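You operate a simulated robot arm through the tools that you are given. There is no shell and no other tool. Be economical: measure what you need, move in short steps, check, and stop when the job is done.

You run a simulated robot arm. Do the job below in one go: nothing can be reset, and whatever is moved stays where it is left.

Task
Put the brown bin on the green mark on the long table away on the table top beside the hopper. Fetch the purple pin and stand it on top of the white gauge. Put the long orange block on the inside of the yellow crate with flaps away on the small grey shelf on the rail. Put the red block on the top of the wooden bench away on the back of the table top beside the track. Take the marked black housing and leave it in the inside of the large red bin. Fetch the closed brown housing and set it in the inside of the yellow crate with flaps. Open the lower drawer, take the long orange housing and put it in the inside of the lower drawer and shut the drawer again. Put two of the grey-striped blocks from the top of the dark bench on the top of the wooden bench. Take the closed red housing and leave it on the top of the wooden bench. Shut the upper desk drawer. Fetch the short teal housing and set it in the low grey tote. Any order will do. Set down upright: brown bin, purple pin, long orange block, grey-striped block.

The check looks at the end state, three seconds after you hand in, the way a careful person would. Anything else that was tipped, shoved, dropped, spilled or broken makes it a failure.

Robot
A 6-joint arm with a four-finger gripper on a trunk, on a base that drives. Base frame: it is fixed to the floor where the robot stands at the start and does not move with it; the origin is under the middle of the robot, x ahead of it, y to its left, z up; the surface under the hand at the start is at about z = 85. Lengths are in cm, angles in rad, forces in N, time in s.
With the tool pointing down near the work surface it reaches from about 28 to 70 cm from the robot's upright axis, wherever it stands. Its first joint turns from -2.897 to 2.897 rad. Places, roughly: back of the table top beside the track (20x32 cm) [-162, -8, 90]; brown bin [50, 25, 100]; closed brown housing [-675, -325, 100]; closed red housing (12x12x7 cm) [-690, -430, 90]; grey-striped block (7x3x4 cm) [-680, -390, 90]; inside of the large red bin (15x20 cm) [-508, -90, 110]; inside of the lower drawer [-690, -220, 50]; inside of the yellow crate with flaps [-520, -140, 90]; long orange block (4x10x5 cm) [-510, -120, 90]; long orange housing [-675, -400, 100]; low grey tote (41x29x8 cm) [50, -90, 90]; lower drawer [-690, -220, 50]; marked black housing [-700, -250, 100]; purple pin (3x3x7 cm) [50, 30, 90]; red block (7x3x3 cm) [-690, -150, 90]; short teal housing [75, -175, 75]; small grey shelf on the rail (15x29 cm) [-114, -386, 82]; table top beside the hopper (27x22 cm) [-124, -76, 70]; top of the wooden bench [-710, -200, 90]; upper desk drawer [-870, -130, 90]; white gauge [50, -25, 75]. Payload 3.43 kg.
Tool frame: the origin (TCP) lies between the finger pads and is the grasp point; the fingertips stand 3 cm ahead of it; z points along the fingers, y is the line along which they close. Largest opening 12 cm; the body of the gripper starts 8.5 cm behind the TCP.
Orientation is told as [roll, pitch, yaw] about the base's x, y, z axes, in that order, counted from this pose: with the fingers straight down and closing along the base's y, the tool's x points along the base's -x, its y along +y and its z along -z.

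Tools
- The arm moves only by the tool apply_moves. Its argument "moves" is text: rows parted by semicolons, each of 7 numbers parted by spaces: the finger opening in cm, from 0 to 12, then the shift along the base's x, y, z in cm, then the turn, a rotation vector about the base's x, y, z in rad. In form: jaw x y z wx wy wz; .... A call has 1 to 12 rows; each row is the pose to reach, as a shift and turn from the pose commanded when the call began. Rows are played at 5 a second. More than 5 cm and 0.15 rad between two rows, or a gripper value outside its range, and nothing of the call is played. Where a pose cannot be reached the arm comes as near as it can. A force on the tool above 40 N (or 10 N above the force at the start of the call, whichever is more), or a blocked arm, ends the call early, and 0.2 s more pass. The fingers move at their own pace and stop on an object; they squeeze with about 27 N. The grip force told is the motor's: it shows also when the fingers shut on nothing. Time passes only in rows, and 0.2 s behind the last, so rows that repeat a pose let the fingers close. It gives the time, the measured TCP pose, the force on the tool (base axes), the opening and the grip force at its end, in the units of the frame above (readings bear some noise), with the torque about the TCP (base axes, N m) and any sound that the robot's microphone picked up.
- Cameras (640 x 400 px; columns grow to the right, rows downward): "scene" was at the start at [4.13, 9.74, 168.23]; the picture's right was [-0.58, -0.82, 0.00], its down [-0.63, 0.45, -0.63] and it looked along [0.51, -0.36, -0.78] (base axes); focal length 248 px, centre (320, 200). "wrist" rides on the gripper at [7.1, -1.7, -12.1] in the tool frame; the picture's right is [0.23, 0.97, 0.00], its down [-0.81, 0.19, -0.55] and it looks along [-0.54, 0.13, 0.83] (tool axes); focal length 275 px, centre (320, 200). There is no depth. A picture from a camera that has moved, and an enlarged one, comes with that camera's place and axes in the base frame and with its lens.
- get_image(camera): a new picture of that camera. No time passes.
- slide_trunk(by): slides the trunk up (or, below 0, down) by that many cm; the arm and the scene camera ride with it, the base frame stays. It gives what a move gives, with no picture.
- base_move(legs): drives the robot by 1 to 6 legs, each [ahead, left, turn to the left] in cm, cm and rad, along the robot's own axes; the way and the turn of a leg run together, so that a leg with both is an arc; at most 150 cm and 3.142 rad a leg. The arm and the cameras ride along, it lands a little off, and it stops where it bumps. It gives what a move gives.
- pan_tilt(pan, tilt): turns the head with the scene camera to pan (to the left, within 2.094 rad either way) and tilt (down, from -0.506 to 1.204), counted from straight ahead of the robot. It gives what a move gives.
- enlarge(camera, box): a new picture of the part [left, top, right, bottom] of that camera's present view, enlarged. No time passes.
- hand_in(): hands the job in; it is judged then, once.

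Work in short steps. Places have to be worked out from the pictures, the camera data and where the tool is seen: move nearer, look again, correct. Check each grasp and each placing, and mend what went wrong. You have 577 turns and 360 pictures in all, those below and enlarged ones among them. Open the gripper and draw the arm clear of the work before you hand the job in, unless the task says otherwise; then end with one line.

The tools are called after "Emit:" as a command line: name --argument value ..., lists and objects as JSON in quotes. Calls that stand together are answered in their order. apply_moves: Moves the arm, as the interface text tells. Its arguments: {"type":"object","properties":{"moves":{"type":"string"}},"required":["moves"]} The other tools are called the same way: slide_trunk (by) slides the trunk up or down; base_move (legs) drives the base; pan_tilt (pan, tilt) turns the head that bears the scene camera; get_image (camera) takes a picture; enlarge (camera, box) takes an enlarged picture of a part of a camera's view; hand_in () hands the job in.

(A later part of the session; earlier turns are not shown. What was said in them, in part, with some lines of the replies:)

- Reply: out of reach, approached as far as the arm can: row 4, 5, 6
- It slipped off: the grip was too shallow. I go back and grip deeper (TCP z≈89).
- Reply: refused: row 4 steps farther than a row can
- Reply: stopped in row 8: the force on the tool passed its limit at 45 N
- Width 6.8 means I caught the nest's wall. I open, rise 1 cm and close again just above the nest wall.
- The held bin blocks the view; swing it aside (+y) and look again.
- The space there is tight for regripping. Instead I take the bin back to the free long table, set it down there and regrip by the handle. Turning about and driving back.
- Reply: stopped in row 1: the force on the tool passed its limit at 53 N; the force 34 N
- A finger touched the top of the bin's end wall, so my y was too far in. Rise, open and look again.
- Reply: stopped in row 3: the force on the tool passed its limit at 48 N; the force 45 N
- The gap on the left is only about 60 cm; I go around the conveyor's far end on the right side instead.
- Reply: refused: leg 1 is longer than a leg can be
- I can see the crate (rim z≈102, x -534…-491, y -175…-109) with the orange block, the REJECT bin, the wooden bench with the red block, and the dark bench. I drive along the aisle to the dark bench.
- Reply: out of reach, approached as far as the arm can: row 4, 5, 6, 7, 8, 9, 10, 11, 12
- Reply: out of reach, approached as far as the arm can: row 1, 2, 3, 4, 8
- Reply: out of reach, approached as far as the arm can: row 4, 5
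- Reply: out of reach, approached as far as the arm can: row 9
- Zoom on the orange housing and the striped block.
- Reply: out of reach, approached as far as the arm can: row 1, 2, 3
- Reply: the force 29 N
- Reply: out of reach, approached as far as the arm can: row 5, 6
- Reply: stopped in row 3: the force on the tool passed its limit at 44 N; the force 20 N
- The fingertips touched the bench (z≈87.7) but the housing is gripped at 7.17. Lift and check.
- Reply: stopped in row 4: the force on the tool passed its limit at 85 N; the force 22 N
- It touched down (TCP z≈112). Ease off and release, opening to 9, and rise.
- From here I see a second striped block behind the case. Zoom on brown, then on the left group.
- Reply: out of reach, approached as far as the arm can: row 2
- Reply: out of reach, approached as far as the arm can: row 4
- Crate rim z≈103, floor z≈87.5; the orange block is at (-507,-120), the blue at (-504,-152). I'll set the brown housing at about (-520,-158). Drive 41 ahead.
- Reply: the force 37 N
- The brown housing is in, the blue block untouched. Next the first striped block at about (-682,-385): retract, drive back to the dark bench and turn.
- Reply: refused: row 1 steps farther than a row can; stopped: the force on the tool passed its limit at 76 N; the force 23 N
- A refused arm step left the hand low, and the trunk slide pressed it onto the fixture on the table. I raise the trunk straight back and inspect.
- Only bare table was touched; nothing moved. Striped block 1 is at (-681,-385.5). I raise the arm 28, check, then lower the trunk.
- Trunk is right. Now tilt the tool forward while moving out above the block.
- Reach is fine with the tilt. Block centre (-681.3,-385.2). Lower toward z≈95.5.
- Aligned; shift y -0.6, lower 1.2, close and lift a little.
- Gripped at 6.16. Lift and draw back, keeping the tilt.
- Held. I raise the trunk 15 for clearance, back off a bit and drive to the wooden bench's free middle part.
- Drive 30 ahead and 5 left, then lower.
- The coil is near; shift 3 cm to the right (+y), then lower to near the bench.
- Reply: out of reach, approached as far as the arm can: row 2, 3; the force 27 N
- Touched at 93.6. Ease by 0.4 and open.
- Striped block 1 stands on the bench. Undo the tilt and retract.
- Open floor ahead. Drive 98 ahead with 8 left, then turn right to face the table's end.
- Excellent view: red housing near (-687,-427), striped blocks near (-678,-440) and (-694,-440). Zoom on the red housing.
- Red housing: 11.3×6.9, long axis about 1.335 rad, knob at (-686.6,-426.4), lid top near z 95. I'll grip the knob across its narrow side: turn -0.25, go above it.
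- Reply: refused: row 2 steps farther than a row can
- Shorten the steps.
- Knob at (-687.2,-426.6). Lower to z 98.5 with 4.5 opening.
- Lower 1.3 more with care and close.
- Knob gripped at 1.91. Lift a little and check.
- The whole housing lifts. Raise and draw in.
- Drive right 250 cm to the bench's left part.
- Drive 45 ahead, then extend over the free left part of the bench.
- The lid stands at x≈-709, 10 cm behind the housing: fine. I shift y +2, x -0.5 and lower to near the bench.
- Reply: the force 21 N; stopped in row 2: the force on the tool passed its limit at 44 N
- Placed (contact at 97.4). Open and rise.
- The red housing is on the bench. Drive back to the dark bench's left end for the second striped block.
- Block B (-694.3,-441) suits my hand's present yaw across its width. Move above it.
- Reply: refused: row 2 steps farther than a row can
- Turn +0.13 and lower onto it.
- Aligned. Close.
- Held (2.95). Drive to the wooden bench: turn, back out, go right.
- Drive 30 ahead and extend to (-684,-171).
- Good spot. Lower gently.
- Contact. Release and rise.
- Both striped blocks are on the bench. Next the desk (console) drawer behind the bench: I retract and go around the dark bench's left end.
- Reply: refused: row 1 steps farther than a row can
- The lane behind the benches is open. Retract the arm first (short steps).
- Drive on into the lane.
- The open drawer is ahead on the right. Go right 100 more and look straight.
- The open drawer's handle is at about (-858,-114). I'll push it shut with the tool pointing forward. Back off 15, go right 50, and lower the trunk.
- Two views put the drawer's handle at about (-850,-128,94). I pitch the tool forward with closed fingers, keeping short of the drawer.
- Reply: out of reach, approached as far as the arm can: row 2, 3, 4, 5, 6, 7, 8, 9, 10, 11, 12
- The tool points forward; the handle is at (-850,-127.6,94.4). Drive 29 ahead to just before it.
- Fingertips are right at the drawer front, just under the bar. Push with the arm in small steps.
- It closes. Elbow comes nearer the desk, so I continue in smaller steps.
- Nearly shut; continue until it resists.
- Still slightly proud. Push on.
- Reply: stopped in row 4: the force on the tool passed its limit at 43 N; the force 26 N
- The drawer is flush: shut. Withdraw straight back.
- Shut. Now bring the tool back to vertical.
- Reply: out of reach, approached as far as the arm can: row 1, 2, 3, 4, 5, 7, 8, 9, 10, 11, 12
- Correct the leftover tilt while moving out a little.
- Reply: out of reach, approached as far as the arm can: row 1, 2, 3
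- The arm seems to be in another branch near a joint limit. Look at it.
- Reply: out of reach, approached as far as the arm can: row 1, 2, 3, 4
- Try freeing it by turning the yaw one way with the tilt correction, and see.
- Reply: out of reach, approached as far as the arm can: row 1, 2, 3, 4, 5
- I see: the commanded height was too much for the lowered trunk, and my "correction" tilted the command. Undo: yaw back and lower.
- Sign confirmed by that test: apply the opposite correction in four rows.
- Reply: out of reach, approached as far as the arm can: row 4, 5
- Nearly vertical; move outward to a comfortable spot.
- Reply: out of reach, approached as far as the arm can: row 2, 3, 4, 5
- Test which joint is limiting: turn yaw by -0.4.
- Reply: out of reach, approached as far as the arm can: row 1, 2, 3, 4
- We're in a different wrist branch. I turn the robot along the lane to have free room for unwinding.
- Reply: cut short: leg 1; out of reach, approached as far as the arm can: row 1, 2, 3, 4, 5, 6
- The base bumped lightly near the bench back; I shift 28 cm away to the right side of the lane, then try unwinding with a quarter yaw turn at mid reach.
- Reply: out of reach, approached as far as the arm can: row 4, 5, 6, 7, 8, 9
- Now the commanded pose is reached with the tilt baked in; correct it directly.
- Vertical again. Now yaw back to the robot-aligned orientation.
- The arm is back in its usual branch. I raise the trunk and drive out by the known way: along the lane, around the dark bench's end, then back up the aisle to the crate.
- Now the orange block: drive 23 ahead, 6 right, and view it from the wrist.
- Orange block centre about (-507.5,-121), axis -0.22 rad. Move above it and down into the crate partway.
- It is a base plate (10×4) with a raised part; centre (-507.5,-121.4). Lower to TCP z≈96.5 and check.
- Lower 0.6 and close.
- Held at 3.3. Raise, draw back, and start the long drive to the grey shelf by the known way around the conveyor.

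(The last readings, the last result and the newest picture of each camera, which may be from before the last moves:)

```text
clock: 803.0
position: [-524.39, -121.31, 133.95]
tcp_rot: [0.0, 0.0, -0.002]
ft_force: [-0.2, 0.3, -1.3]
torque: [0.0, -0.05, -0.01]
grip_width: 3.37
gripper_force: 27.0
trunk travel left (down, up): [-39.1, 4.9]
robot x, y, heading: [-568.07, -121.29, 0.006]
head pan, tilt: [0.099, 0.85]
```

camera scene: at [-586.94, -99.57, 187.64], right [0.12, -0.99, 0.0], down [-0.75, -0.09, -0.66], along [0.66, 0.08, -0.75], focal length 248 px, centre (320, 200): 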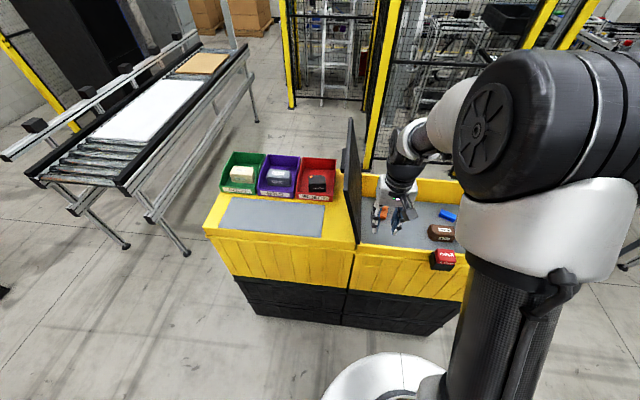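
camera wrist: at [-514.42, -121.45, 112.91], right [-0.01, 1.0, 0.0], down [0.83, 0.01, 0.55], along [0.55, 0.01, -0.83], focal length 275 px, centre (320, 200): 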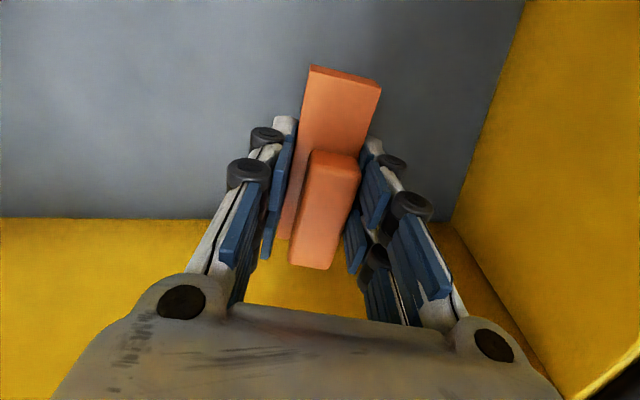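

Emit:
base_move --legs '[[-22, 0, 0], [0, 139, 0], [43, 0, 0], [0, 100, 0]]'

Emit:
pan_tilt --pan 0.0 --tilt 0.5

Emit:
get_image --camera "scene"

```text
clock: 818.4
position: [-502.73, 119.52, 134.05]
tcp_rot: [-0.003, 0.001, -0.014]
ft_force: [0.6, -0.2, -0.8]
torque: [0.0, -0.02, 0.01]
grip_width: 3.35
gripper_force: 26.9
trunk travel left (down, up): [-39.1, 4.9]
robot x, y, heading: [-547.06, 119.75, -0.006]
head pan, tilt: [0.099, 0.85]
```

```text
clock: 819.2
position: [-502.8, 119.4, 134.02]
tcp_rot: [-0.003, -0.001, -0.012]
ft_force: [0.4, 0.3, -1.1]
torque: [0.0, 0.01, 0.0]
grip_width: 3.33
gripper_force: 27.6
trunk travel left (down, up): [-39.1, 4.9]
robot x, y, heading: [-546.83, 119.78, -0.007]
head pan, tilt: [0.0, 0.499]
```

```text
103 pictures are left
camera scene: at [-539.55, 133.98, 190.63], right [-0.01, -1.0, 0.0], down [-0.48, 0.0, -0.88], along [0.88, -0.01, -0.48], focal length 248 px, centre (320, 200)
```

scene: 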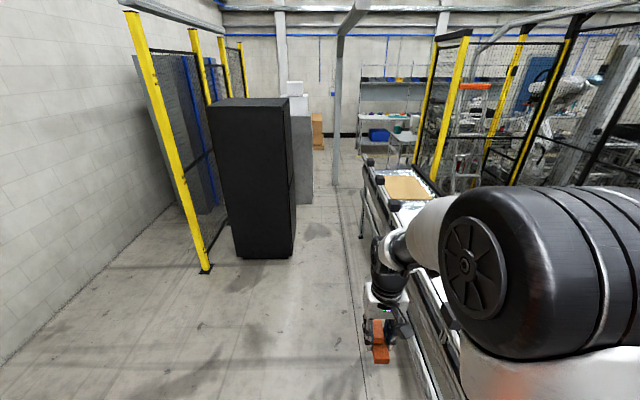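

The corridor is clear; continue.

Emit:
base_move --legs '[[140, 0, 0], [140, 3, 0], [35, 2, 0], [45, -72, 0], [140, 0, 0]]'

Emit:
pan_tilt --pan -1.2 --tilt 0.4

Emit:
get_image --camera "scene"

```text
clock: 845.2
position: [-4.45, 55.11, 134.03]
tcp_rot: [-0.001, 0.0, -0.023]
ft_force: [0.7, 0.0, -0.7]
torque: [0.02, -0.01, 0.0]
grip_width: 3.32
gripper_force: 26.7
trunk travel left (down, up): [-39.1, 4.9]
robot x, y, heading: [-48.24, 55.69, -0.015]
head pan, tilt: [0.0, 0.499]
```

```text
clock: 846.6
position: [-4.49, 55.03, 134.07]
tcp_rot: [-0.003, -0.001, -0.021]
ft_force: [0.0, 1.4, -0.4]
torque: [-0.01, 0.02, 0.0]
grip_width: 3.36
gripper_force: 26.8
trunk travel left (down, up): [-39.1, 4.9]
robot x, y, heading: [-48.14, 56.07, -0.016]
head pan, tilt: [-1.201, 0.4]
```

```text
102 pictures are left
camera scene: at [-46.97, 61.33, 191.55], right [-0.94, -0.35, 0.0], down [-0.14, 0.36, -0.92], along [0.32, -0.86, -0.39], focal length 248 px, centre (320, 200)
```

scene: 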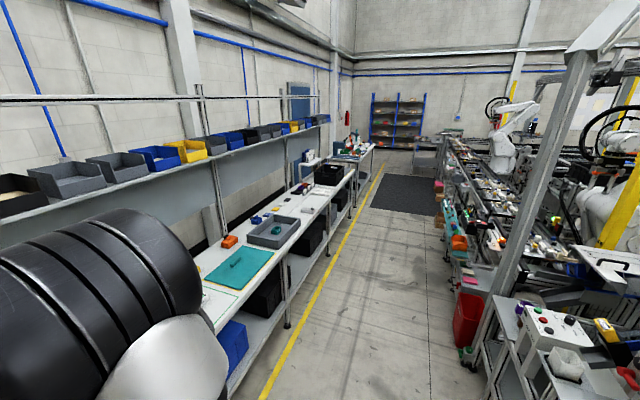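

The aisle is open. Drive down it to y≈-330 and look at the line side.

Emit:
base_move --legs '[[0, -140, 0.015], [0, -140, 0], [0, -100, 0]]'

Emit:
pan_tilt --pan -2.09 --tilt 0.6

Emit:
get_image --camera "scene"

```text
clock: 865.0
position: [-8.02, -326.02, 134.08]
tcp_rot: [-0.001, 0.0, -0.013]
ft_force: [-0.1, -1.1, -1.7]
torque: [-0.03, -0.02, 0.0]
grip_width: 3.36
gripper_force: 27.1
trunk travel left (down, up): [-39.1, 4.9]
robot x, y, heading: [-51.8, -325.56, -0.01]
head pan, tilt: [-1.201, 0.4]
```

```text
clock: 866.2
position: [-7.95, -326.08, 134.04]
tcp_rot: [-0.003, 0.0, -0.015]
ft_force: [-0.1, -0.3, -1.9]
torque: [0.02, -0.02, 0.01]
grip_width: 3.34
gripper_force: 26.2
trunk travel left (down, up): [-39.1, 4.9]
robot x, y, heading: [-51.63, -325.32, -0.011]
head pan, tilt: [-2.089, 0.6]
```

```text
101 pictures are left
camera scene: at [-58.14, -319.04, 189.72], right [-0.86, 0.5, 0.0], down [0.28, 0.49, -0.83], along [-0.42, -0.71, -0.56], focal length 248 px, centre (320, 200)
```

scene: 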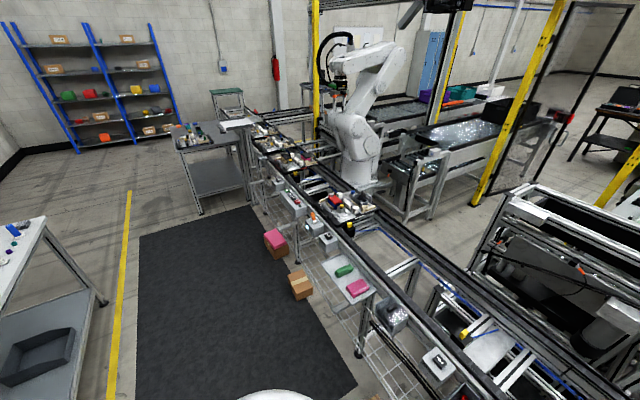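

The small grey shelf with a green and a pink block is at (-115,-386). Zoom.

Emit:
enlarge --camera "scene" --box '[290, 220, 430, 340]'

```text
3.33 times, centred on (360, 280) of scene
camera zoom: at [-58.14, -319.04, 189.72], right [-0.86, 0.5, 0.0], down [0.28, 0.49, -0.83], along [-0.42, -0.71, -0.56], focal length 826 px, centre (187, -67)
```

zoom: 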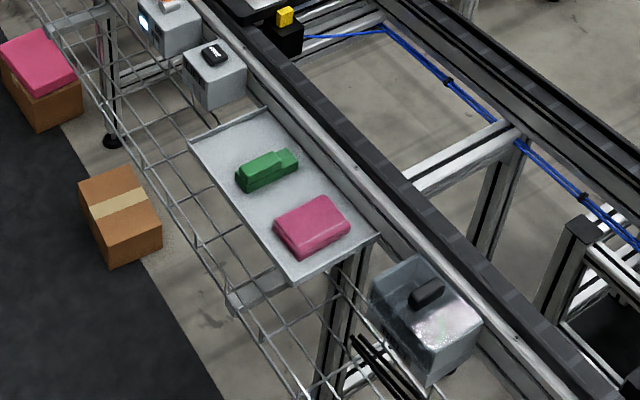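

Shelf spans x -122.5…-107, y -400.7…-370; the free place is at y≈-395, next to the green block. I drive right 70, turn around to face it.

Emit:
base_move --legs '[[0, -70, 0], [0, 0, 3.14]]'

Emit:
pan_tilt --pan 0.0 --tilt 0.85

Emit:
get_image --camera "scene"

Emit:
get_image --camera "wrist"

```text
clock: 877.4
position: [-96.52, -394.29, 133.93]
tcp_rot: [-0.003, 0.001, -3.14]
ft_force: [0.5, 0.3, -0.8]
torque: [0.0, 0.02, -0.01]
grip_width: 3.33
gripper_force: 26.7
trunk travel left (down, up): [-39.1, 4.9]
robot x, y, heading: [-52.68, -393.76, -3.137]
head pan, tilt: [-2.089, 0.6]
```

```text
clock: 879.4
position: [-96.52, -394.23, 134.01]
tcp_rot: [-0.003, -0.001, -3.14]
ft_force: [-0.3, 1.1, -0.8]
torque: [-0.01, -0.02, -0.01]
grip_width: 3.35
gripper_force: 27.3
trunk travel left (down, up): [-39.1, 4.9]
robot x, y, heading: [-52.53, -394.3, -3.137]
head pan, tilt: [0.0, 0.85]
```

```text
99 pictures are left
camera scene: at [-58.47, -407.94, 187.63], right [-0.01, 1.0, 0.0], down [0.75, 0.0, -0.66], along [-0.66, 0.0, -0.75], focal length 248 px, centre (320, 200)
```

scene: 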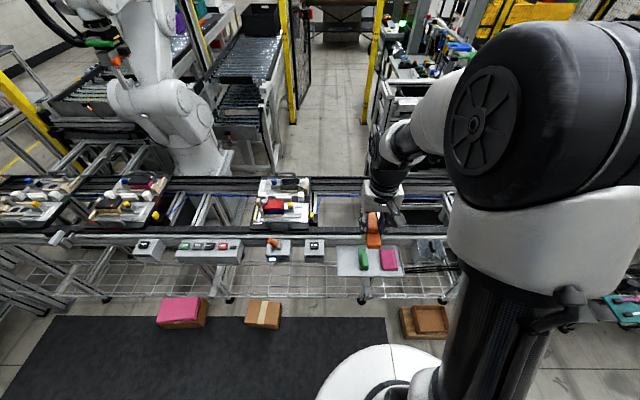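

```text
98 pictures are left
camera wrist: at [-89.38, -392.54, 145.95], right [0.23, -0.97, 0.0], down [-0.81, -0.19, 0.55], along [-0.54, -0.13, -0.83], focal length 275 px, centre (320, 200)
```

wrist: 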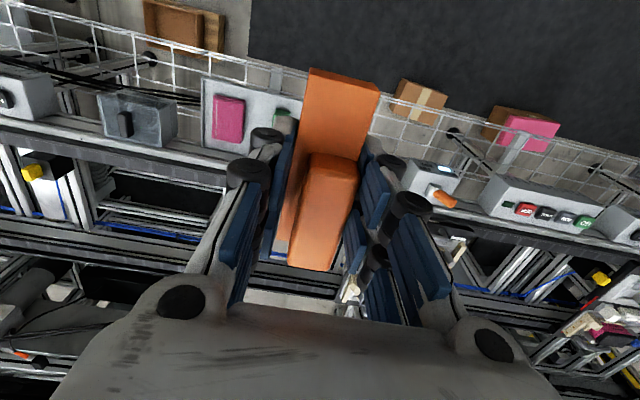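

Green block spans y -391…-386; free strip -400…-391. I lower the trunk by 30 (hand stays in front of the shelf).

Emit:
slide_trunk --by -30

Emit:
apply_moves --moves "0 -4 -0.5 0 0 0 0; 0 -8 -1 0 0 0 0; 0 -12 -1.3 0 0 0 0; 0 -16 -1.3 0 0 0 0; 0 -18 -1.3 0 0 0 0; 0 -18 -1.3 -3 0 0 0"

Emit:
get_image --camera "wrist"

Emit:
get_image --camera "scene"

```text
clock: 882.4
position: [-96.55, -394.26, 104.01]
tcp_rot: [-0.001, -0.001, -3.139]
ft_force: [0.6, 0.1, -1.1]
torque: [0.04, 0.0, -0.04]
grip_width: 3.35
gripper_force: 27.1
trunk travel left (down, up): [-9.1, 34.9]
robot x, y, heading: [-52.7, -393.85, -3.135]
head pan, tilt: [0.0, 0.85]
```

```text
clock: 883.8
position: [-114.42, -395.55, 101.12]
tcp_rot: [-0.001, 0.001, -3.139]
ft_force: [-0.1, 0.4, -0.4]
torque: [0.0, -0.03, 0.04]
grip_width: 3.37
gripper_force: 26.8
trunk travel left (down, up): [-9.1, 34.9]
robot x, y, heading: [-52.68, -393.63, -3.136]
head pan, tilt: [0.0, 0.85]
```

```text
97 pictures are left
camera wrist: at [-107.34, -393.78, 112.94], right [0.23, -0.97, 0.0], down [-0.81, -0.19, 0.55], along [-0.54, -0.13, -0.83], focal length 275 px, centre (320, 200)
```

wrist: 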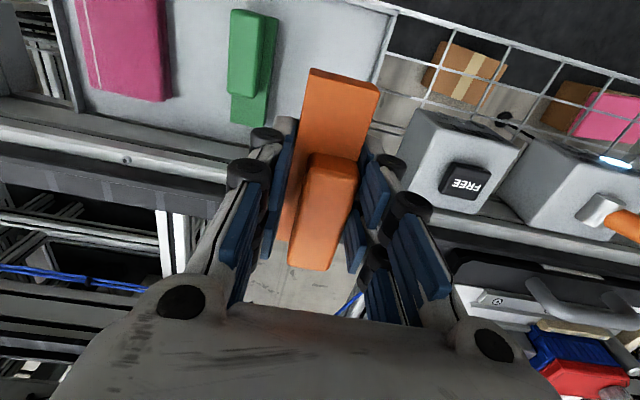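

```text
96 pictures are left
camera scene: at [-58.51, -407.95, 157.63], right [-0.01, 1.0, 0.0], down [0.75, 0.0, -0.66], along [-0.66, 0.0, -0.75], focal length 248 px, centre (320, 200)
```

scene: 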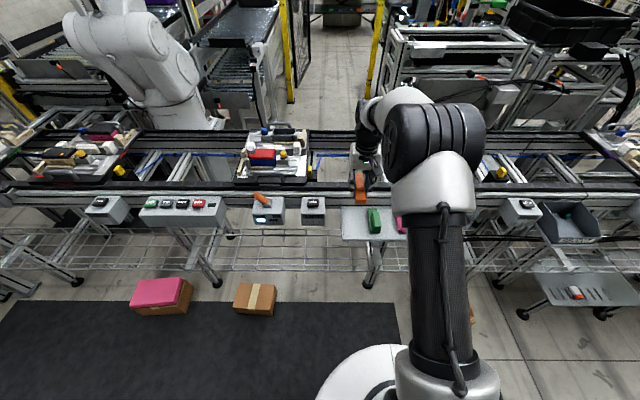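

Clear on both sides. Lower to about 2 cm above, then gently.

Emit:
apply_moves --moves "0 0.4 0 -4 0 0 0; 0 0.4 0 -8 0 0 0; 0 0.4 0 -11 0 0 0; 0 0.4 0 -12.5 0 0 0; 0 0.4 0 -12.5 0 0 0"

Emit:
apply_moves --moves "0 0 0 -0.5 0 0 0; 0 0 0 -1 0 0 0; 0 0 0 -1.5 0 0 0; 0 0 0 -1.5 0 0 0"

Emit:
get_image --camera "wrist"

```text
clock: 885.0
position: [-113.99, -395.58, 88.59]
tcp_rot: [-0.002, 0.0, -3.14]
ft_force: [0.5, -0.5, -0.8]
torque: [-0.01, 0.0, -0.01]
grip_width: 3.33
gripper_force: 26.6
trunk travel left (down, up): [-9.1, 34.9]
robot x, y, heading: [-52.33, -393.8, -3.139]
head pan, tilt: [0.0, 0.85]
```

```text
clock: 886.0
position: [-114.15, -395.64, 86.98]
tcp_rot: [-0.002, 0.001, -3.141]
ft_force: [0.8, 0.2, -0.6]
torque: [0.0, 0.04, -0.02]
grip_width: 3.38
gripper_force: 26.9
trunk travel left (down, up): [-9.1, 34.9]
robot x, y, heading: [-52.83, -394.04, -3.136]
head pan, tilt: [0.0, 0.85]
```

```text
95 pictures are left
camera wrist: at [-106.91, -393.92, 98.94], right [0.23, -0.97, 0.0], down [-0.81, -0.19, 0.55], along [-0.54, -0.13, -0.83], focal length 275 px, centre (320, 200)
```

wrist: 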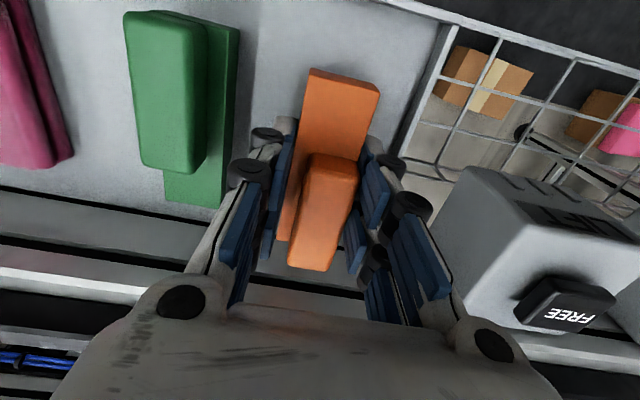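

Shift 1.8 cm toward me to centre it on the shelf, then lower to contact.

Emit:
apply_moves --moves "0 1 0 0 0 0 0; 0 1.8 0 -0.3 0 0 0; 0 1.8 0 -0.7 0 0 0; 0 1.8 0 -1.1 0 0 0; 0 1.8 0 -1.1 0 0 0"

Emit:
apply_moves --moves "0 0 0 -0.3 0 0 0; 0 0 0 -0.6 0 0 0; 0 0 0 -0.6 0 0 0"

```text
clock: 887.2
position: [-112.43, -395.66, 85.94]
tcp_rot: [0.0, -0.002, -3.14]
ft_force: [1.6, 0.6, 13.2]
torque: [-0.05, -0.6, -0.01]
grip_width: 3.36
gripper_force: 27.2
trunk travel left (down, up): [-9.1, 34.9]
robot x, y, heading: [-52.67, -394.27, -3.135]
head pan, tilt: [0.0, 0.85]
```

```text
clock: 888.0
position: [-112.37, -395.66, 85.48]
tcp_rot: [-0.002, -0.005, -3.14]
ft_force: [-4.4, -0.2, 19.3]
torque: [-0.04, 0.2, 0.0]
grip_width: 3.32
gripper_force: 27.0
trunk travel left (down, up): [-9.1, 34.9]
robot x, y, heading: [-52.66, -393.93, -3.133]
head pan, tilt: [0.0, 0.85]
```

Down. Ease and open.

Emit:
apply_moves --moves "0 0 0 0.3 0 0 0; 4.5 0 0 0.3 0 0 0; 5 0 0 0.3 0 0 0; 5 0 0 0.3 0 0 0; 5 0 0 4 0 0 0; 5 0 0 8 0 0 0; 5 0 0 12 0 0 0; 5 0 0 16 0 0 0; 5 3 0 19 0 0 0; 5 7 0 21 0 0 0"

Emit:
get_image --camera "wrist"

```text
clock: 890.2
position: [-105.44, -395.7, 106.31]
tcp_rot: [-0.001, 0.001, -3.138]
ft_force: [0.0, -0.1, -0.4]
torque: [0.01, 0.02, 0.01]
grip_width: 5.01
gripper_force: 0.0
trunk travel left (down, up): [-9.1, 34.9]
robot x, y, heading: [-52.46, -394.12, -3.137]
head pan, tilt: [0.0, 0.85]
```

```text
94 pictures are left
camera wrist: at [-98.25, -393.95, 118.34], right [0.23, -0.97, 0.0], down [-0.81, -0.19, 0.55], along [-0.54, -0.13, -0.83], focal length 275 px, centre (320, 200)
```

wrist: 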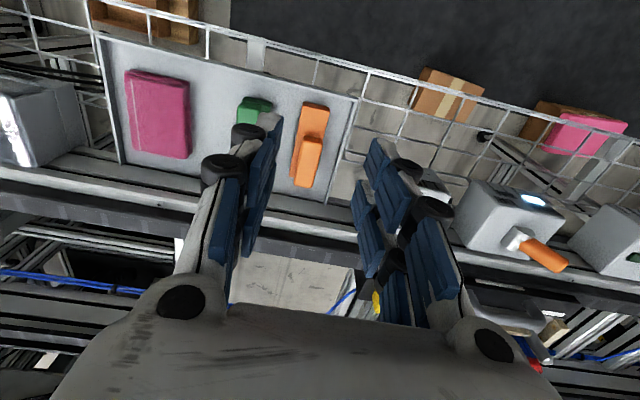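

The orange block stands on the shelf. Last item: the red block on the wooden bench. Retract and raise the arm, then drive back by the known way.

Emit:
apply_moves --moves "5 3 0 3 0 0 0; 5 6 0 6 0 0 0; 5 9 0 9 0 0 0; 5 11 0 12 0 0 0; 5 11 0 15 0 0 0"

Emit:
base_move --legs '[[-5, 0, 0], [0, -145, 0], [0, -145, 0], [0, -145, 0], [0, -13, 0]]'

```text
clock: 891.4
position: [-94.43, -395.64, 121.31]
tcp_rot: [-0.002, 0.001, -3.14]
ft_force: [-0.3, 0.5, 1.2]
torque: [0.0, 0.05, 0.0]
grip_width: 5.0
gripper_force: 0.0
trunk travel left (down, up): [-9.1, 34.9]
robot x, y, heading: [-52.47, -393.97, -3.131]
head pan, tilt: [0.0, 0.85]
```

```text
clock: 913.4
position: [-87.62, 48.47, 121.26]
tcp_rot: [0.001, 0.0, 3.113]
ft_force: [-0.3, 0.5, 1.1]
torque: [-0.05, 0.0, -0.01]
grip_width: 4.98
gripper_force: 0.0
trunk travel left (down, up): [-9.1, 34.9]
robot x, y, heading: [-46.21, 48.62, 3.114]
head pan, tilt: [0.0, 0.85]
```

While here, take a look at the table beside the track to plan the placing.

Emit:
pan_tilt --pan 0.6 --tilt 0.55

Emit:
get_image --camera "scene"

Emit:
enlarge --camera "scene" --box '[150, 120, 430, 350]'

```text
clock: 914.4
position: [-87.61, 48.31, 121.27]
tcp_rot: [-0.001, 0.002, 3.112]
ft_force: [0.7, 0.5, -0.7]
torque: [0.0, 0.01, -0.01]
grip_width: 5.0
gripper_force: 0.1
trunk travel left (down, up): [-9.1, 34.9]
robot x, y, heading: [-45.83, 48.44, 3.116]
head pan, tilt: [0.6, 0.55]
```

```text
93 pictures are left
camera scene: at [-51.94, 29.81, 160.17], right [-0.54, 0.84, 0.0], down [0.44, 0.28, -0.85], along [-0.72, -0.46, -0.52], focal length 248 px, centre (320, 200)
```

scene: 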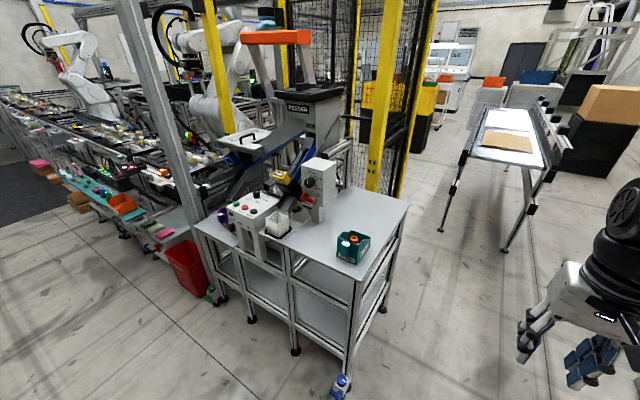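

```text
1.74 times, centred on (290, 235) of scene
camera zoom: at [-51.94, 29.81, 160.17], right [-0.54, 0.84, 0.0], down [0.44, 0.28, -0.85], along [-0.72, -0.46, -0.52], focal length 431 px, centre (372, 139)
```

zoom: 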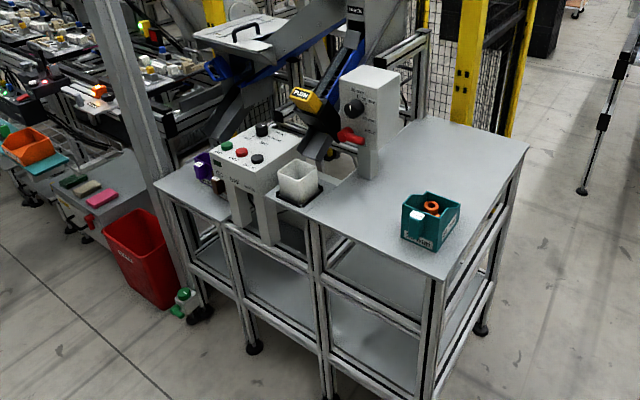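

The back part of that table is about (-172…-152, -24…8) at z≈85.5, reachable from its right side. Now drive to the wooden bench.

Emit:
base_move --legs '[[141, 0, 0.02], [45, -75, 0], [145, 0, 0], [108, 8, 0], [55, 0, 0]]'

Emit:
base_move --legs '[[5, 100, 0], [40, 85, 0], [0, 78, 0]]'

Emit:
pan_tilt --pan 0.1 --tilt 0.85

Emit:
get_image --camera "scene"

```text
clock: 937.6
position: [-526.63, 98.49, 121.3]
tcp_rot: [-0.001, -0.001, -3.082]
ft_force: [-0.5, -0.1, 0.8]
torque: [0.0, 0.03, 0.02]
grip_width: 5.01
gripper_force: 0.0
trunk travel left (down, up): [-9.1, 34.9]
robot x, y, heading: [-485.06, 102.55, -3.075]
head pan, tilt: [0.6, 0.55]
stopped in leg 4: the robot was blocked; the commanded pose is now the measured one
```

```text
clock: 938.4
position: [-526.68, 98.45, 121.37]
tcp_rot: [-0.002, -0.001, -3.081]
ft_force: [0.0, 0.5, 0.3]
torque: [0.0, 0.0, -0.01]
grip_width: 4.97
gripper_force: 0.0
trunk travel left (down, up): [-9.1, 34.9]
robot x, y, heading: [-485.07, 102.65, -3.072]
head pan, tilt: [0.6, 0.55]
stopped in leg 1: the robot was blocked; the commanded pose is now the measured one
```

```text
clock: 939.3
position: [-526.76, 98.52, 121.33]
tcp_rot: [-0.002, 0.001, -3.081]
ft_force: [0.0, -0.2, -0.1]
torque: [-0.02, 0.03, -0.01]
grip_width: 5.02
gripper_force: 0.1
trunk travel left (down, up): [-9.1, 34.9]
robot x, y, heading: [-485.24, 102.53, -3.073]
head pan, tilt: [0.099, 0.85]
```

```text
91 pictures are left
camera scene: at [-490.05, 87.48, 157.64], right [-0.17, 0.99, 0.0], down [0.74, 0.12, -0.66], along [-0.65, -0.11, -0.75], focal length 248 px, centre (320, 200)
```

scene: 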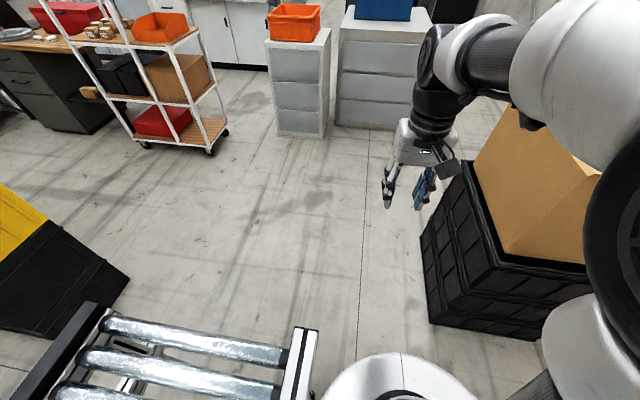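

The heading had drifted and the base touched the conveyor's side. I move right 13, straighten, and continue with checks.

Emit:
base_move --legs '[[0, -13, 0], [0, 0, -0.07], [57, 0, 0]]'

Emit:
base_move --legs '[[5, 100, 0]]'

```text
clock: 943.9
position: [-585.61, 115.25, 121.33]
tcp_rot: [-0.003, 0.0, 3.124]
ft_force: [-0.3, -0.2, -0.5]
torque: [0.01, -0.05, 0.01]
grip_width: 5.01
gripper_force: 0.1
trunk travel left (down, up): [-9.1, 34.9]
robot x, y, heading: [-543.53, 115.62, 3.13]
head pan, tilt: [0.099, 0.85]
```

```text
clock: 949.0
position: [-592.74, 18.66, 121.22]
tcp_rot: [-0.002, 0.001, 3.104]
ft_force: [-0.6, 0.2, 0.3]
torque: [0.01, 0.0, -0.02]
grip_width: 5.02
gripper_force: 0.1
trunk travel left (down, up): [-9.1, 34.9]
robot x, y, heading: [-551.03, 18.17, 3.11]
head pan, tilt: [0.099, 0.85]
```

Continue to the bench.

Emit:
base_move --legs '[[36, 85, 0.03], [0, 84, 0]]'

Emit:
get_image --camera "scene"

```text
clock: 957.9
position: [-630.37, -150.0, 121.36]
tcp_rot: [-0.001, 0.001, 3.124]
ft_force: [0.3, 0.2, -0.5]
torque: [0.02, -0.02, -0.04]
grip_width: 4.99
gripper_force: 0.1
trunk travel left (down, up): [-9.1, 34.9]
robot x, y, heading: [-588.75, -149.46, 3.129]
head pan, tilt: [0.099, 0.85]
```

```text
90 pictures are left
camera scene: at [-594.8, -163.96, 157.63], right [-0.09, 1.0, 0.0], down [0.75, 0.07, -0.66], along [-0.66, -0.06, -0.75], focal length 248 px, centre (320, 200)
```

scene: 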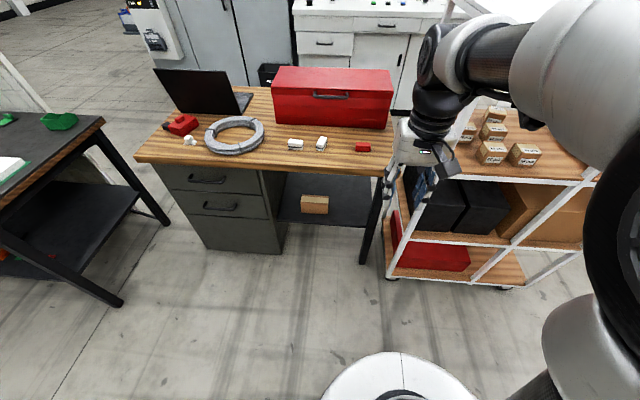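

Everything is in place. Drive 36 ahead and 9 left (away from the cart).

Emit:
base_move --legs '[[36, 9, 0]]'

Emit:
apply_moves --moves "7 -4 1 -2 0 0 0; 7 -8 2 -4 0 0 0; 7 -12 3.5 -6 0 0 0; 7 -16 5 -8 0 0 0; 7 -19 6 -10 0 0 0"

Emit:
get_image --camera "wrist"

```text
clock: 960.3
position: [-666.65, -158.9, 121.23]
tcp_rot: [-0.001, -0.001, 3.124]
ft_force: [-0.4, -0.4, 0.0]
torque: [0.02, 0.0, -0.01]
grip_width: 4.99
gripper_force: 0.0
trunk travel left (down, up): [-9.1, 34.9]
robot x, y, heading: [-625.04, -158.09, 3.132]
head pan, tilt: [0.099, 0.85]
```

```text
clock: 961.5
position: [-685.53, -152.84, 111.22]
tcp_rot: [-0.002, -0.001, 3.124]
ft_force: [0.0, -0.2, 0.2]
torque: [0.01, -0.03, 0.01]
grip_width: 7.0
gripper_force: 0.0
trunk travel left (down, up): [-9.1, 34.9]
robot x, y, heading: [-624.67, -158.23, 3.131]
head pan, tilt: [0.099, 0.85]
```

```text
89 pictures are left
camera wrist: at [-678.34, -151.24, 123.22], right [0.22, -0.98, 0.0], down [-0.81, -0.18, 0.55], along [-0.54, -0.12, -0.83], focal length 275 px, centre (320, 200)
```

wrist: 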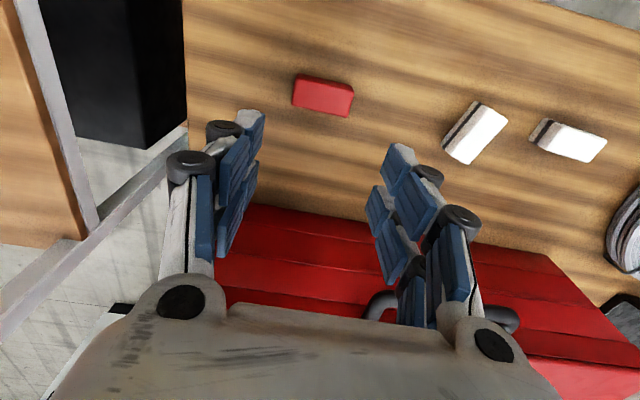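

The red block is right below. Lower with 9.5 opening.

Emit:
apply_moves --moves "9.5 0 0 -4 0 0 0; 9.5 0 0 -8 0 0 0; 9.5 0 0 -12 0 0 0; 9.5 0 0 -15 0 0 0; 9.5 0 0 -17 0 0 0"

Emit:
get_image --camera "wrist"

```text
clock: 962.7
position: [-685.58, -152.76, 94.17]
tcp_rot: [-0.002, -0.001, 3.126]
ft_force: [-0.1, 0.3, -0.8]
torque: [0.02, -0.03, -0.02]
grip_width: 9.52
gripper_force: 0.1
trunk travel left (down, up): [-9.1, 34.9]
robot x, y, heading: [-624.42, -158.52, 3.129]
head pan, tilt: [0.099, 0.85]
```

```text
88 pictures are left
camera wrist: at [-678.4, -151.17, 106.17], right [0.21, -0.98, 0.0], down [-0.81, -0.18, 0.55], along [-0.54, -0.12, -0.83], focal length 275 px, centre (320, 200)
```

wrist: 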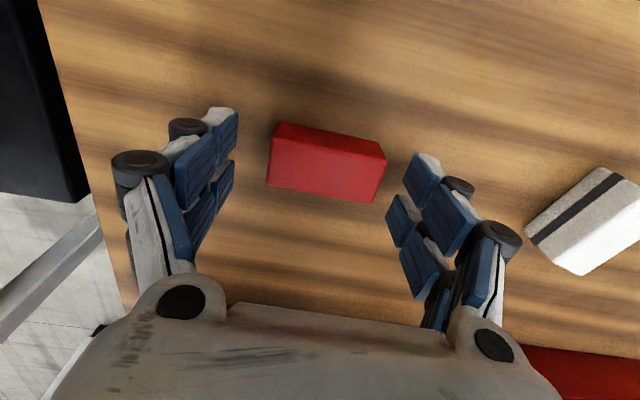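

Lower 1.0 and close.

Emit:
apply_moves --moves "9.5 0 0 -0.6 0 0 0; 9.5 0 0 -1 0 0 0; 7 0 0 -1 0 0 0; 4 0 0 -1 0 0 0; 0 0 0 -1 0 0 0; 0 0 0 -1 0 0 0; 0 0 0 -1 0 0 0"

Emit:
apply_moves --moves "0 0 0 1 0 0 0; 0 0 0 3 0 0 0; 0 0 0 7 0 0 0; 0 1 0 11 0 0 0; 0 4 -1 14 0 0 0; 0 8 -2 17 0 0 0; 0 12 -3 20 0 0 0; 0 16 -4 23 0 0 0; 0 19 -5 26 0 0 0"

Emit:
get_image --camera "wrist"

```text
clock: 964.3
position: [-685.55, -152.95, 93.24]
tcp_rot: [-0.001, 0.001, 3.126]
ft_force: [0.1, -0.9, 0.3]
torque: [-0.02, 0.02, -0.01]
grip_width: 6.34
gripper_force: 27.3
trunk travel left (down, up): [-9.1, 34.9]
robot x, y, heading: [-624.75, -158.16, 3.128]
head pan, tilt: [0.099, 0.85]
```

```text
refused: row 6 steps farther than a row can; nothing moved
```

```text
87 pictures are left
camera wrist: at [-678.33, -151.25, 105.29], right [0.21, -0.98, 0.0], down [-0.81, -0.18, 0.55], along [-0.54, -0.12, -0.83], focal length 275 px, centre (320, 200)
```

wrist: 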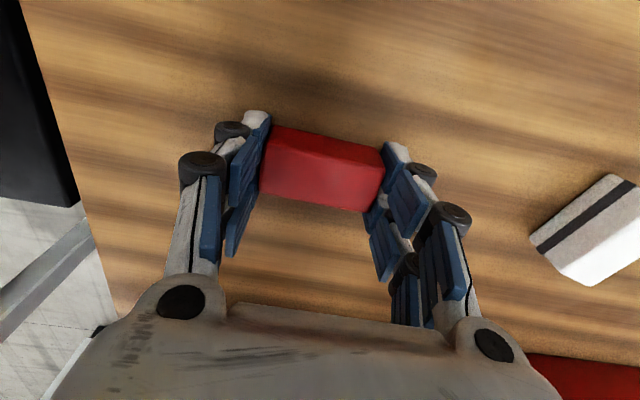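

Gripped at 6.34. Lift with shorter steps.

Emit:
apply_moves --moves "0 0 0 1 0 0 0; 0 0 0 3 0 0 0; 0 0 0 7 0 0 0; 0 1 0 11 0 0 0; 0 4 -1 14 0 0 0; 0 7 -2 17 0 0 0; 0 10 -3 20 0 0 0; 0 13 -4 23 0 0 0; 0 16 -5 26 0 0 0; 0 19 -5 29 0 0 0"

Emit:
get_image --camera "wrist"

```text
clock: 966.5
position: [-666.18, -157.75, 122.63]
tcp_rot: [-0.003, -0.001, 3.127]
ft_force: [0.6, 0.8, -0.3]
torque: [-0.04, 0.05, 0.0]
grip_width: 6.32
gripper_force: 27.7
trunk travel left (down, up): [-9.1, 34.9]
robot x, y, heading: [-624.91, -157.99, 3.131]
head pan, tilt: [0.099, 0.85]
```

```text
86 pictures are left
camera wrist: at [-658.9, -156.09, 134.49], right [0.21, -0.98, 0.0], down [-0.81, -0.18, 0.55], along [-0.54, -0.12, -0.83], focal length 275 px, centre (320, 200)
```

wrist: 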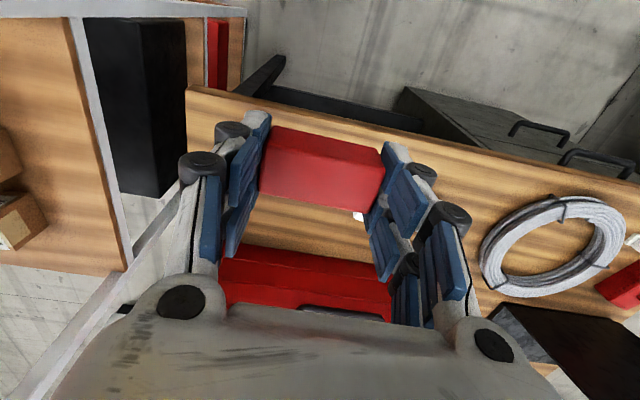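

Held. Drive back: out of the bench area first.

Emit:
base_move --legs '[[-37, 0, 0], [0, -140, 0], [0, -37, 0], [-40, 0, 0], [0, -103, 0]]'

```text
clock: 984.5
position: [-586.28, 123.2, 122.43]
tcp_rot: [-0.005, 0.002, 3.118]
ft_force: [0.4, -1.0, -0.1]
torque: [0.0, 0.0, 0.0]
grip_width: 6.3
gripper_force: 26.8
trunk travel left (down, up): [-9.1, 34.9]
robot x, y, heading: [-544.97, 122.3, 3.122]
head pan, tilt: [0.099, 0.85]
stopped in leg 5: the robot was blocked; the commanded pose is now the measured one
```

Blocked right at the black box's side. Move left 5 and look at it.

Emit:
base_move --legs '[[0, 5, 0.02]]'

Emit:
pan_tilt --pan -0.6 --tilt 0.8

Emit:
get_image --camera "scene"

```text
clock: 985.5
position: [-586.32, 117.22, 122.55]
tcp_rot: [-0.005, 0.0, 3.137]
ft_force: [0.0, -0.4, 0.1]
torque: [0.05, -0.01, -0.01]
grip_width: 6.34
gripper_force: 26.8
trunk travel left (down, up): [-9.1, 34.9]
robot x, y, heading: [-544.63, 117.48, -3.144]
head pan, tilt: [0.099, 0.85]
```

```text
clock: 986.5
position: [-586.23, 117.28, 122.49]
tcp_rot: [-0.002, 0.0, 3.139]
ft_force: [0.0, 0.1, -0.9]
torque: [0.01, 0.03, 0.04]
grip_width: 6.32
gripper_force: 26.5
trunk travel left (down, up): [-9.1, 34.9]
robot x, y, heading: [-544.66, 117.42, -3.137]
head pan, tilt: [-0.6, 0.799]
```

```text
85 pictures are left
camera scene: at [-549.58, 108.11, 158.04], right [0.56, 0.83, 0.0], down [0.59, -0.4, -0.7], along [-0.58, 0.39, -0.72], focal length 248 px, centre (320, 200)
```

scene: 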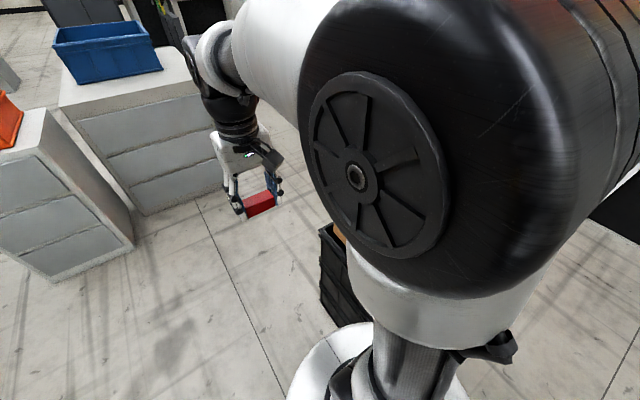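

Drive back along the corridor, checking position between parts.

Emit:
base_move --legs '[[-120, 0, 0], [-100, 0, 0]]'

Emit:
pan_tilt --pan 0.3 --tilt 0.5

Emit:
get_image --camera "scene"

```text
clock: 997.5
position: [-364.26, 119.75, 122.38]
tcp_rot: [-0.001, -0.001, -3.131]
ft_force: [0.1, -0.7, 0.4]
torque: [0.01, 0.02, 0.0]
grip_width: 6.32
gripper_force: 27.2
trunk travel left (down, up): [-9.1, 34.9]
robot x, y, heading: [-322.92, 120.56, -3.126]
head pan, tilt: [-0.6, 0.799]
```

```text
clock: 998.7
position: [-364.4, 119.7, 122.42]
tcp_rot: [-0.003, 0.0, -3.132]
ft_force: [0.5, 0.3, -0.6]
torque: [-0.02, 0.0, 0.0]
grip_width: 6.32
gripper_force: 26.4
trunk travel left (down, up): [-9.1, 34.9]
robot x, y, heading: [-323.02, 120.0, -3.13]
head pan, tilt: [0.3, 0.499]
```

```text
84 pictures are left
camera scene: at [-329.47, 103.79, 160.63], right [-0.31, 0.95, 0.0], down [0.46, 0.15, -0.88], along [-0.83, -0.27, -0.48], focal length 248 px, centre (320, 200)
```

scene: 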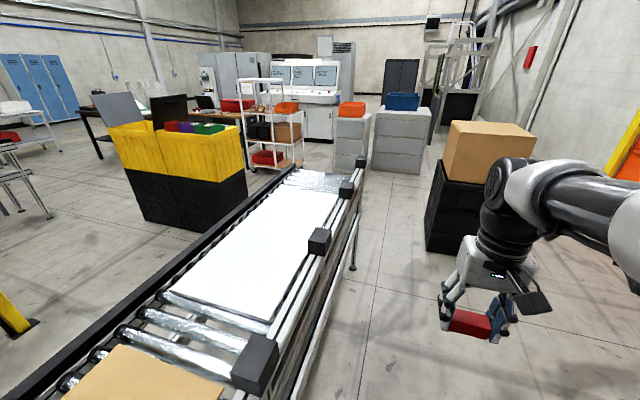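

All unmoved there. Continue: back, then diagonal toward the table's right side, and turn to face it.

Emit:
base_move --legs '[[-90, 0, 0], [-45, 72, 0], [-15, 0, 0], [0, 0, 1.56]]'

Emit:
pan_tilt --pan 0.3 --tilt 0.75

Emit:
get_image --camera "scene"

Emit:
get_image --camera "wrist"

```text
clock: 1012.4
position: [-168.89, 10.39, 122.53]
tcp_rot: [-0.002, 0.001, -1.568]
ft_force: [0.8, 0.5, -0.6]
torque: [-0.01, 0.01, -0.01]
grip_width: 6.35
gripper_force: 26.6
trunk travel left (down, up): [-9.1, 34.9]
robot x, y, heading: [-169.2, 51.64, -1.56]
head pan, tilt: [0.3, 0.499]
```

```text
clock: 1013.2
position: [-168.99, 10.35, 122.51]
tcp_rot: [-0.001, 0.0, -1.566]
ft_force: [0.1, -0.4, -0.3]
torque: [0.0, -0.01, -0.02]
grip_width: 6.32
gripper_force: 27.0
trunk travel left (down, up): [-9.1, 34.9]
robot x, y, heading: [-169.14, 51.64, -1.56]
head pan, tilt: [0.3, 0.75]
```

```text
83 pictures are left
camera scene: at [-152.87, 46.22, 158.44], right [-0.95, -0.3, 0.0], down [-0.21, 0.65, -0.73], along [0.22, -0.7, -0.68], focal length 248 px, centre (320, 200)
```

scene: 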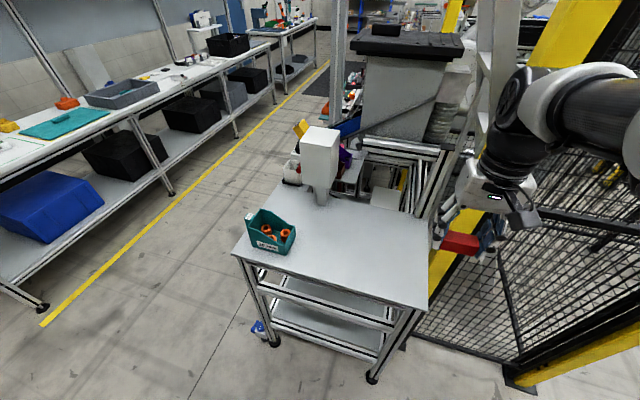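

```text
82 pictures are left
camera wrist: at [-170.55, 17.59, 134.42], right [0.97, 0.23, 0.0], down [0.2, -0.81, 0.55], along [0.13, -0.54, -0.83], focal length 275 px, centre (320, 200)
```

wrist: 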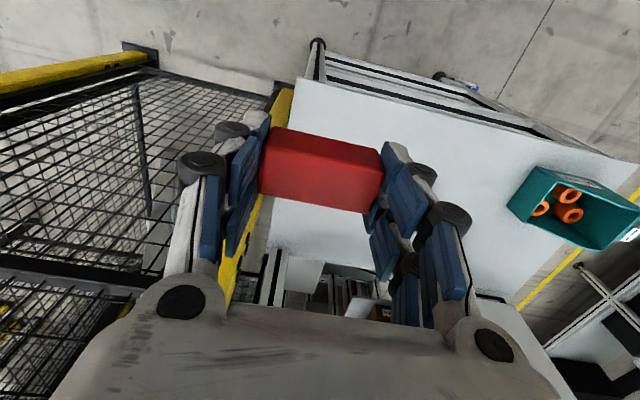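

Table spans x -174…-106, y -31…6.5. I aim for (-160.5,-6): move 8.5 left, then extend and lower.

Emit:
base_move --legs '[[0, 8.5, 0]]'

Emit:
apply_moves --moves "0 0 -4 -3 0 0 0; 0 0 -8 -6 0 0 0; 0 0 -12 -9 0 0 0; 0 0 -16 -12 0 0 0; 0 0 -16.5 -16 0 0 0; 0 0 -16.5 -20 0 0 0; 0 0 -16.5 -24 0 0 0"

Emit:
get_image --camera "wrist"

Emit:
get_image --camera "scene"

```text
clock: 1014.2
position: [-160.34, 10.47, 122.44]
tcp_rot: [-0.003, 0.001, -1.567]
ft_force: [0.1, -0.5, 0.1]
torque: [0.01, 0.04, -0.03]
grip_width: 6.36
gripper_force: 26.5
trunk travel left (down, up): [-9.1, 34.9]
robot x, y, heading: [-160.98, 52.18, -1.565]
head pan, tilt: [0.3, 0.75]
```

```text
clock: 1015.8
position: [-160.4, -6.24, 98.62]
tcp_rot: [-0.001, -0.001, -1.566]
ft_force: [-0.7, -0.7, -0.1]
torque: [0.04, 0.0, 0.02]
grip_width: 6.36
gripper_force: 26.8
trunk travel left (down, up): [-9.1, 34.9]
robot x, y, heading: [-160.85, 51.8, -1.559]
head pan, tilt: [0.3, 0.75]
```

```text
81 pictures are left
camera wrist: at [-162.15, 1.02, 110.58], right [0.97, 0.23, 0.0], down [0.2, -0.81, 0.55], along [0.13, -0.54, -0.83], focal length 275 px, centre (320, 200)
```

wrist: 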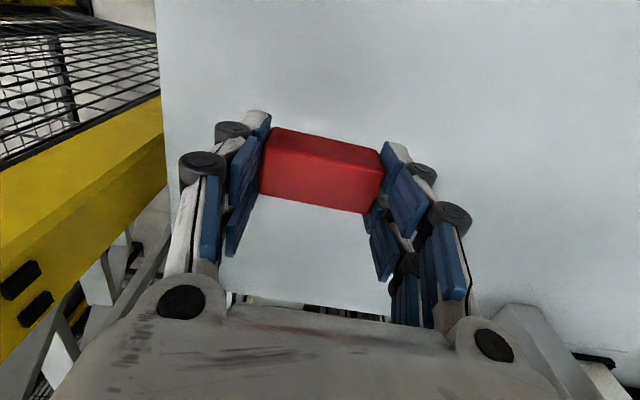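

```text
80 pictures are left
camera scene: at [-144.38, 46.22, 158.43], right [-0.95, -0.3, 0.0], down [-0.21, 0.65, -0.73], along [0.22, -0.7, -0.68], focal length 248 px, centre (320, 200)
```

scene: 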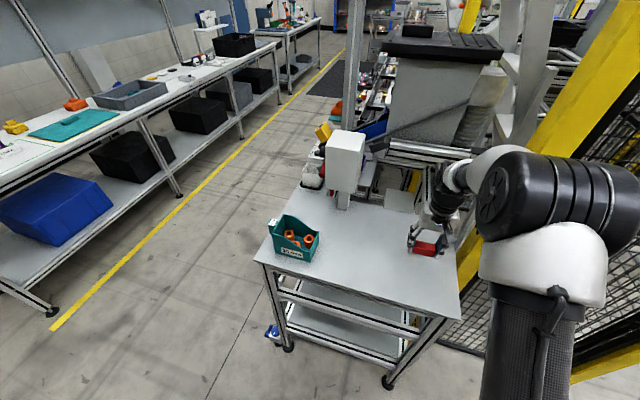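

Good spot, clear of the fence post. Lower gently.

Emit:
apply_moves --moves "0 0 0 -3 0 0 0; 0 0 0 -5.5 0 0 0; 0 0 0 -7 0 0 0; 0 0 0 -7 0 0 0"

Emit:
apply_moves --moves "0 0 0 -0.5 0 0 0; 0 0 0 -1 0 0 0; 0 0 0 -1.4 0 0 0; 0 0 0 -1.4 0 0 0"

```text
clock: 1016.6
position: [-160.39, -6.37, 92.87]
tcp_rot: [-0.002, -0.012, -1.567]
ft_force: [0.0, 6.4, 17.5]
torque: [0.62, -0.56, 0.27]
grip_width: 6.38
gripper_force: 26.8
trunk travel left (down, up): [-9.1, 34.9]
robot x, y, heading: [-160.98, 51.84, -1.56]
head pan, tilt: [0.3, 0.75]
stopped in row 3: the force on the tool passed its limit at 55 N (the readings are from after the stop); the commanded pose is now the measured one
```

```text
clock: 1017.0
position: [-160.33, -6.45, 92.81]
tcp_rot: [-0.003, -0.016, -1.567]
ft_force: [-0.1, 6.6, 19.0]
torque: [0.64, -0.6, 0.28]
grip_width: 6.34
gripper_force: 26.7
trunk travel left (down, up): [-9.1, 34.9]
robot x, y, heading: [-160.82, 51.91, -1.562]
head pan, tilt: [0.3, 0.75]
stopped in row 1: the force on the tool passed its limit at 45 N (the readings are from after the stop); the commanded pose is now the measured one
```

Touched down (table z≈89). Ease, release, and look.

Emit:
apply_moves --moves "0 0 0 0.2 0 0 0; 8 0 0 0.2 0 0 0; 8.5 0 0 0.2 0 0 0; 8.5 0 0 0.3 0 0 0; 8.5 0 0 4 0 0 0; 8.5 0 0 8 0 0 0; 8.5 0 0 12 0 0 0; 8.5 0 2 16 0 0 0; 8.5 0 5 20 0 0 0"

Emit:
get_image --camera "wrist"

Emit:
get_image --camera "scene"

```text
clock: 1019.0
position: [-160.37, -1.45, 112.59]
tcp_rot: [-0.001, -0.014, -1.567]
ft_force: [-0.5, 1.5, 0.4]
torque: [-0.03, 0.0, 0.02]
grip_width: 8.54
gripper_force: 0.1
trunk travel left (down, up): [-9.1, 34.9]
robot x, y, heading: [-160.73, 52.26, -1.563]
head pan, tilt: [0.3, 0.75]
```

```text
79 pictures are left
camera wrist: at [-161.98, 5.91, 124.41], right [0.97, 0.23, -0.01], down [0.2, -0.8, 0.56], along [0.13, -0.55, -0.83], focal length 275 px, centre (320, 200)
```

wrist: 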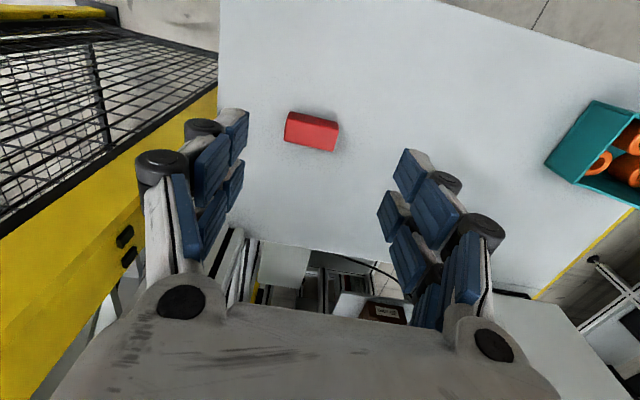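

```text
78 pictures are left
camera scene: at [-144.39, 46.45, 158.45], right [-0.95, -0.3, 0.0], down [-0.21, 0.65, -0.73], along [0.22, -0.7, -0.68], focal length 248 px, centre (320, 200)
```

scene: 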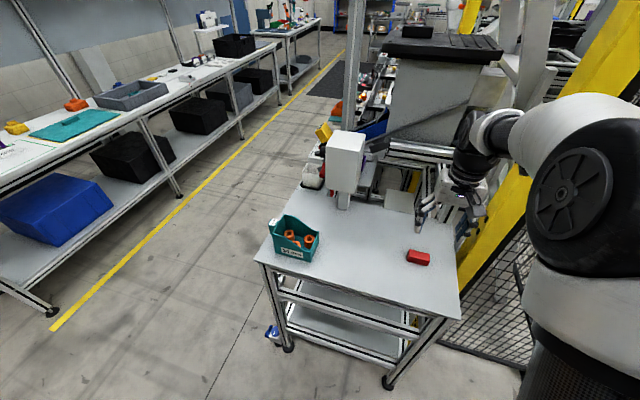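

The red block lies on the back of the table at about (-160.5,-7). Draw the arm clear, then hand in.

Emit:
apply_moves --moves "8 0 4 2 0 0 0; 8 0 8 4 0 0 0; 8 0 12 6 0 0 0"

Emit:
base_move --legs '[[-15, 0, 0]]'

Emit:
get_image --camera "scene"

```text
clock: 1019.8
position: [-160.31, 10.6, 118.67]
tcp_rot: [-0.002, -0.016, -1.568]
ft_force: [0.0, 0.2, 0.2]
torque: [-0.06, 0.06, 0.01]
grip_width: 8.01
gripper_force: 0.1
trunk travel left (down, up): [-9.1, 34.9]
robot x, y, heading: [-160.66, 51.66, -1.554]
head pan, tilt: [0.3, 0.75]
```

```text
clock: 1021.2
position: [-160.39, 25.49, 118.61]
tcp_rot: [-0.002, -0.016, -1.567]
ft_force: [0.2, 0.4, 1.0]
torque: [-0.06, -0.02, 0.0]
grip_width: 8.01
gripper_force: 0.0
trunk travel left (down, up): [-9.1, 34.9]
robot x, y, heading: [-161.06, 66.76, -1.562]
head pan, tilt: [0.3, 0.75]
```

```text
77 pictures are left
camera scene: at [-144.52, 61.44, 158.44], right [-0.95, -0.31, 0.0], down [-0.21, 0.65, -0.73], along [0.22, -0.7, -0.68], focal length 248 px, centre (320, 200)
```

scene: 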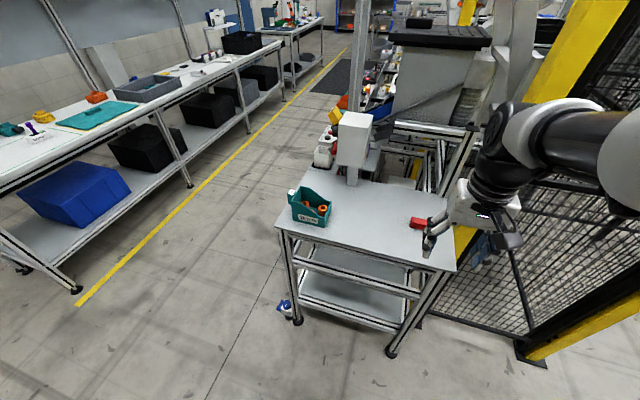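

The pin still stands on the gauge (seen at the left edge), every placing has been checked after release, and the arm is clear. I hand in.

Emit:
hand_in

```text
The job is handed in.
```

All eleven jobs are done and handed in; I looked at each item after placing it, and both drawers are shut, but the base was stopped by contact with the wooden bench, the conveyor and a black box, with no movement seen in later pictures.
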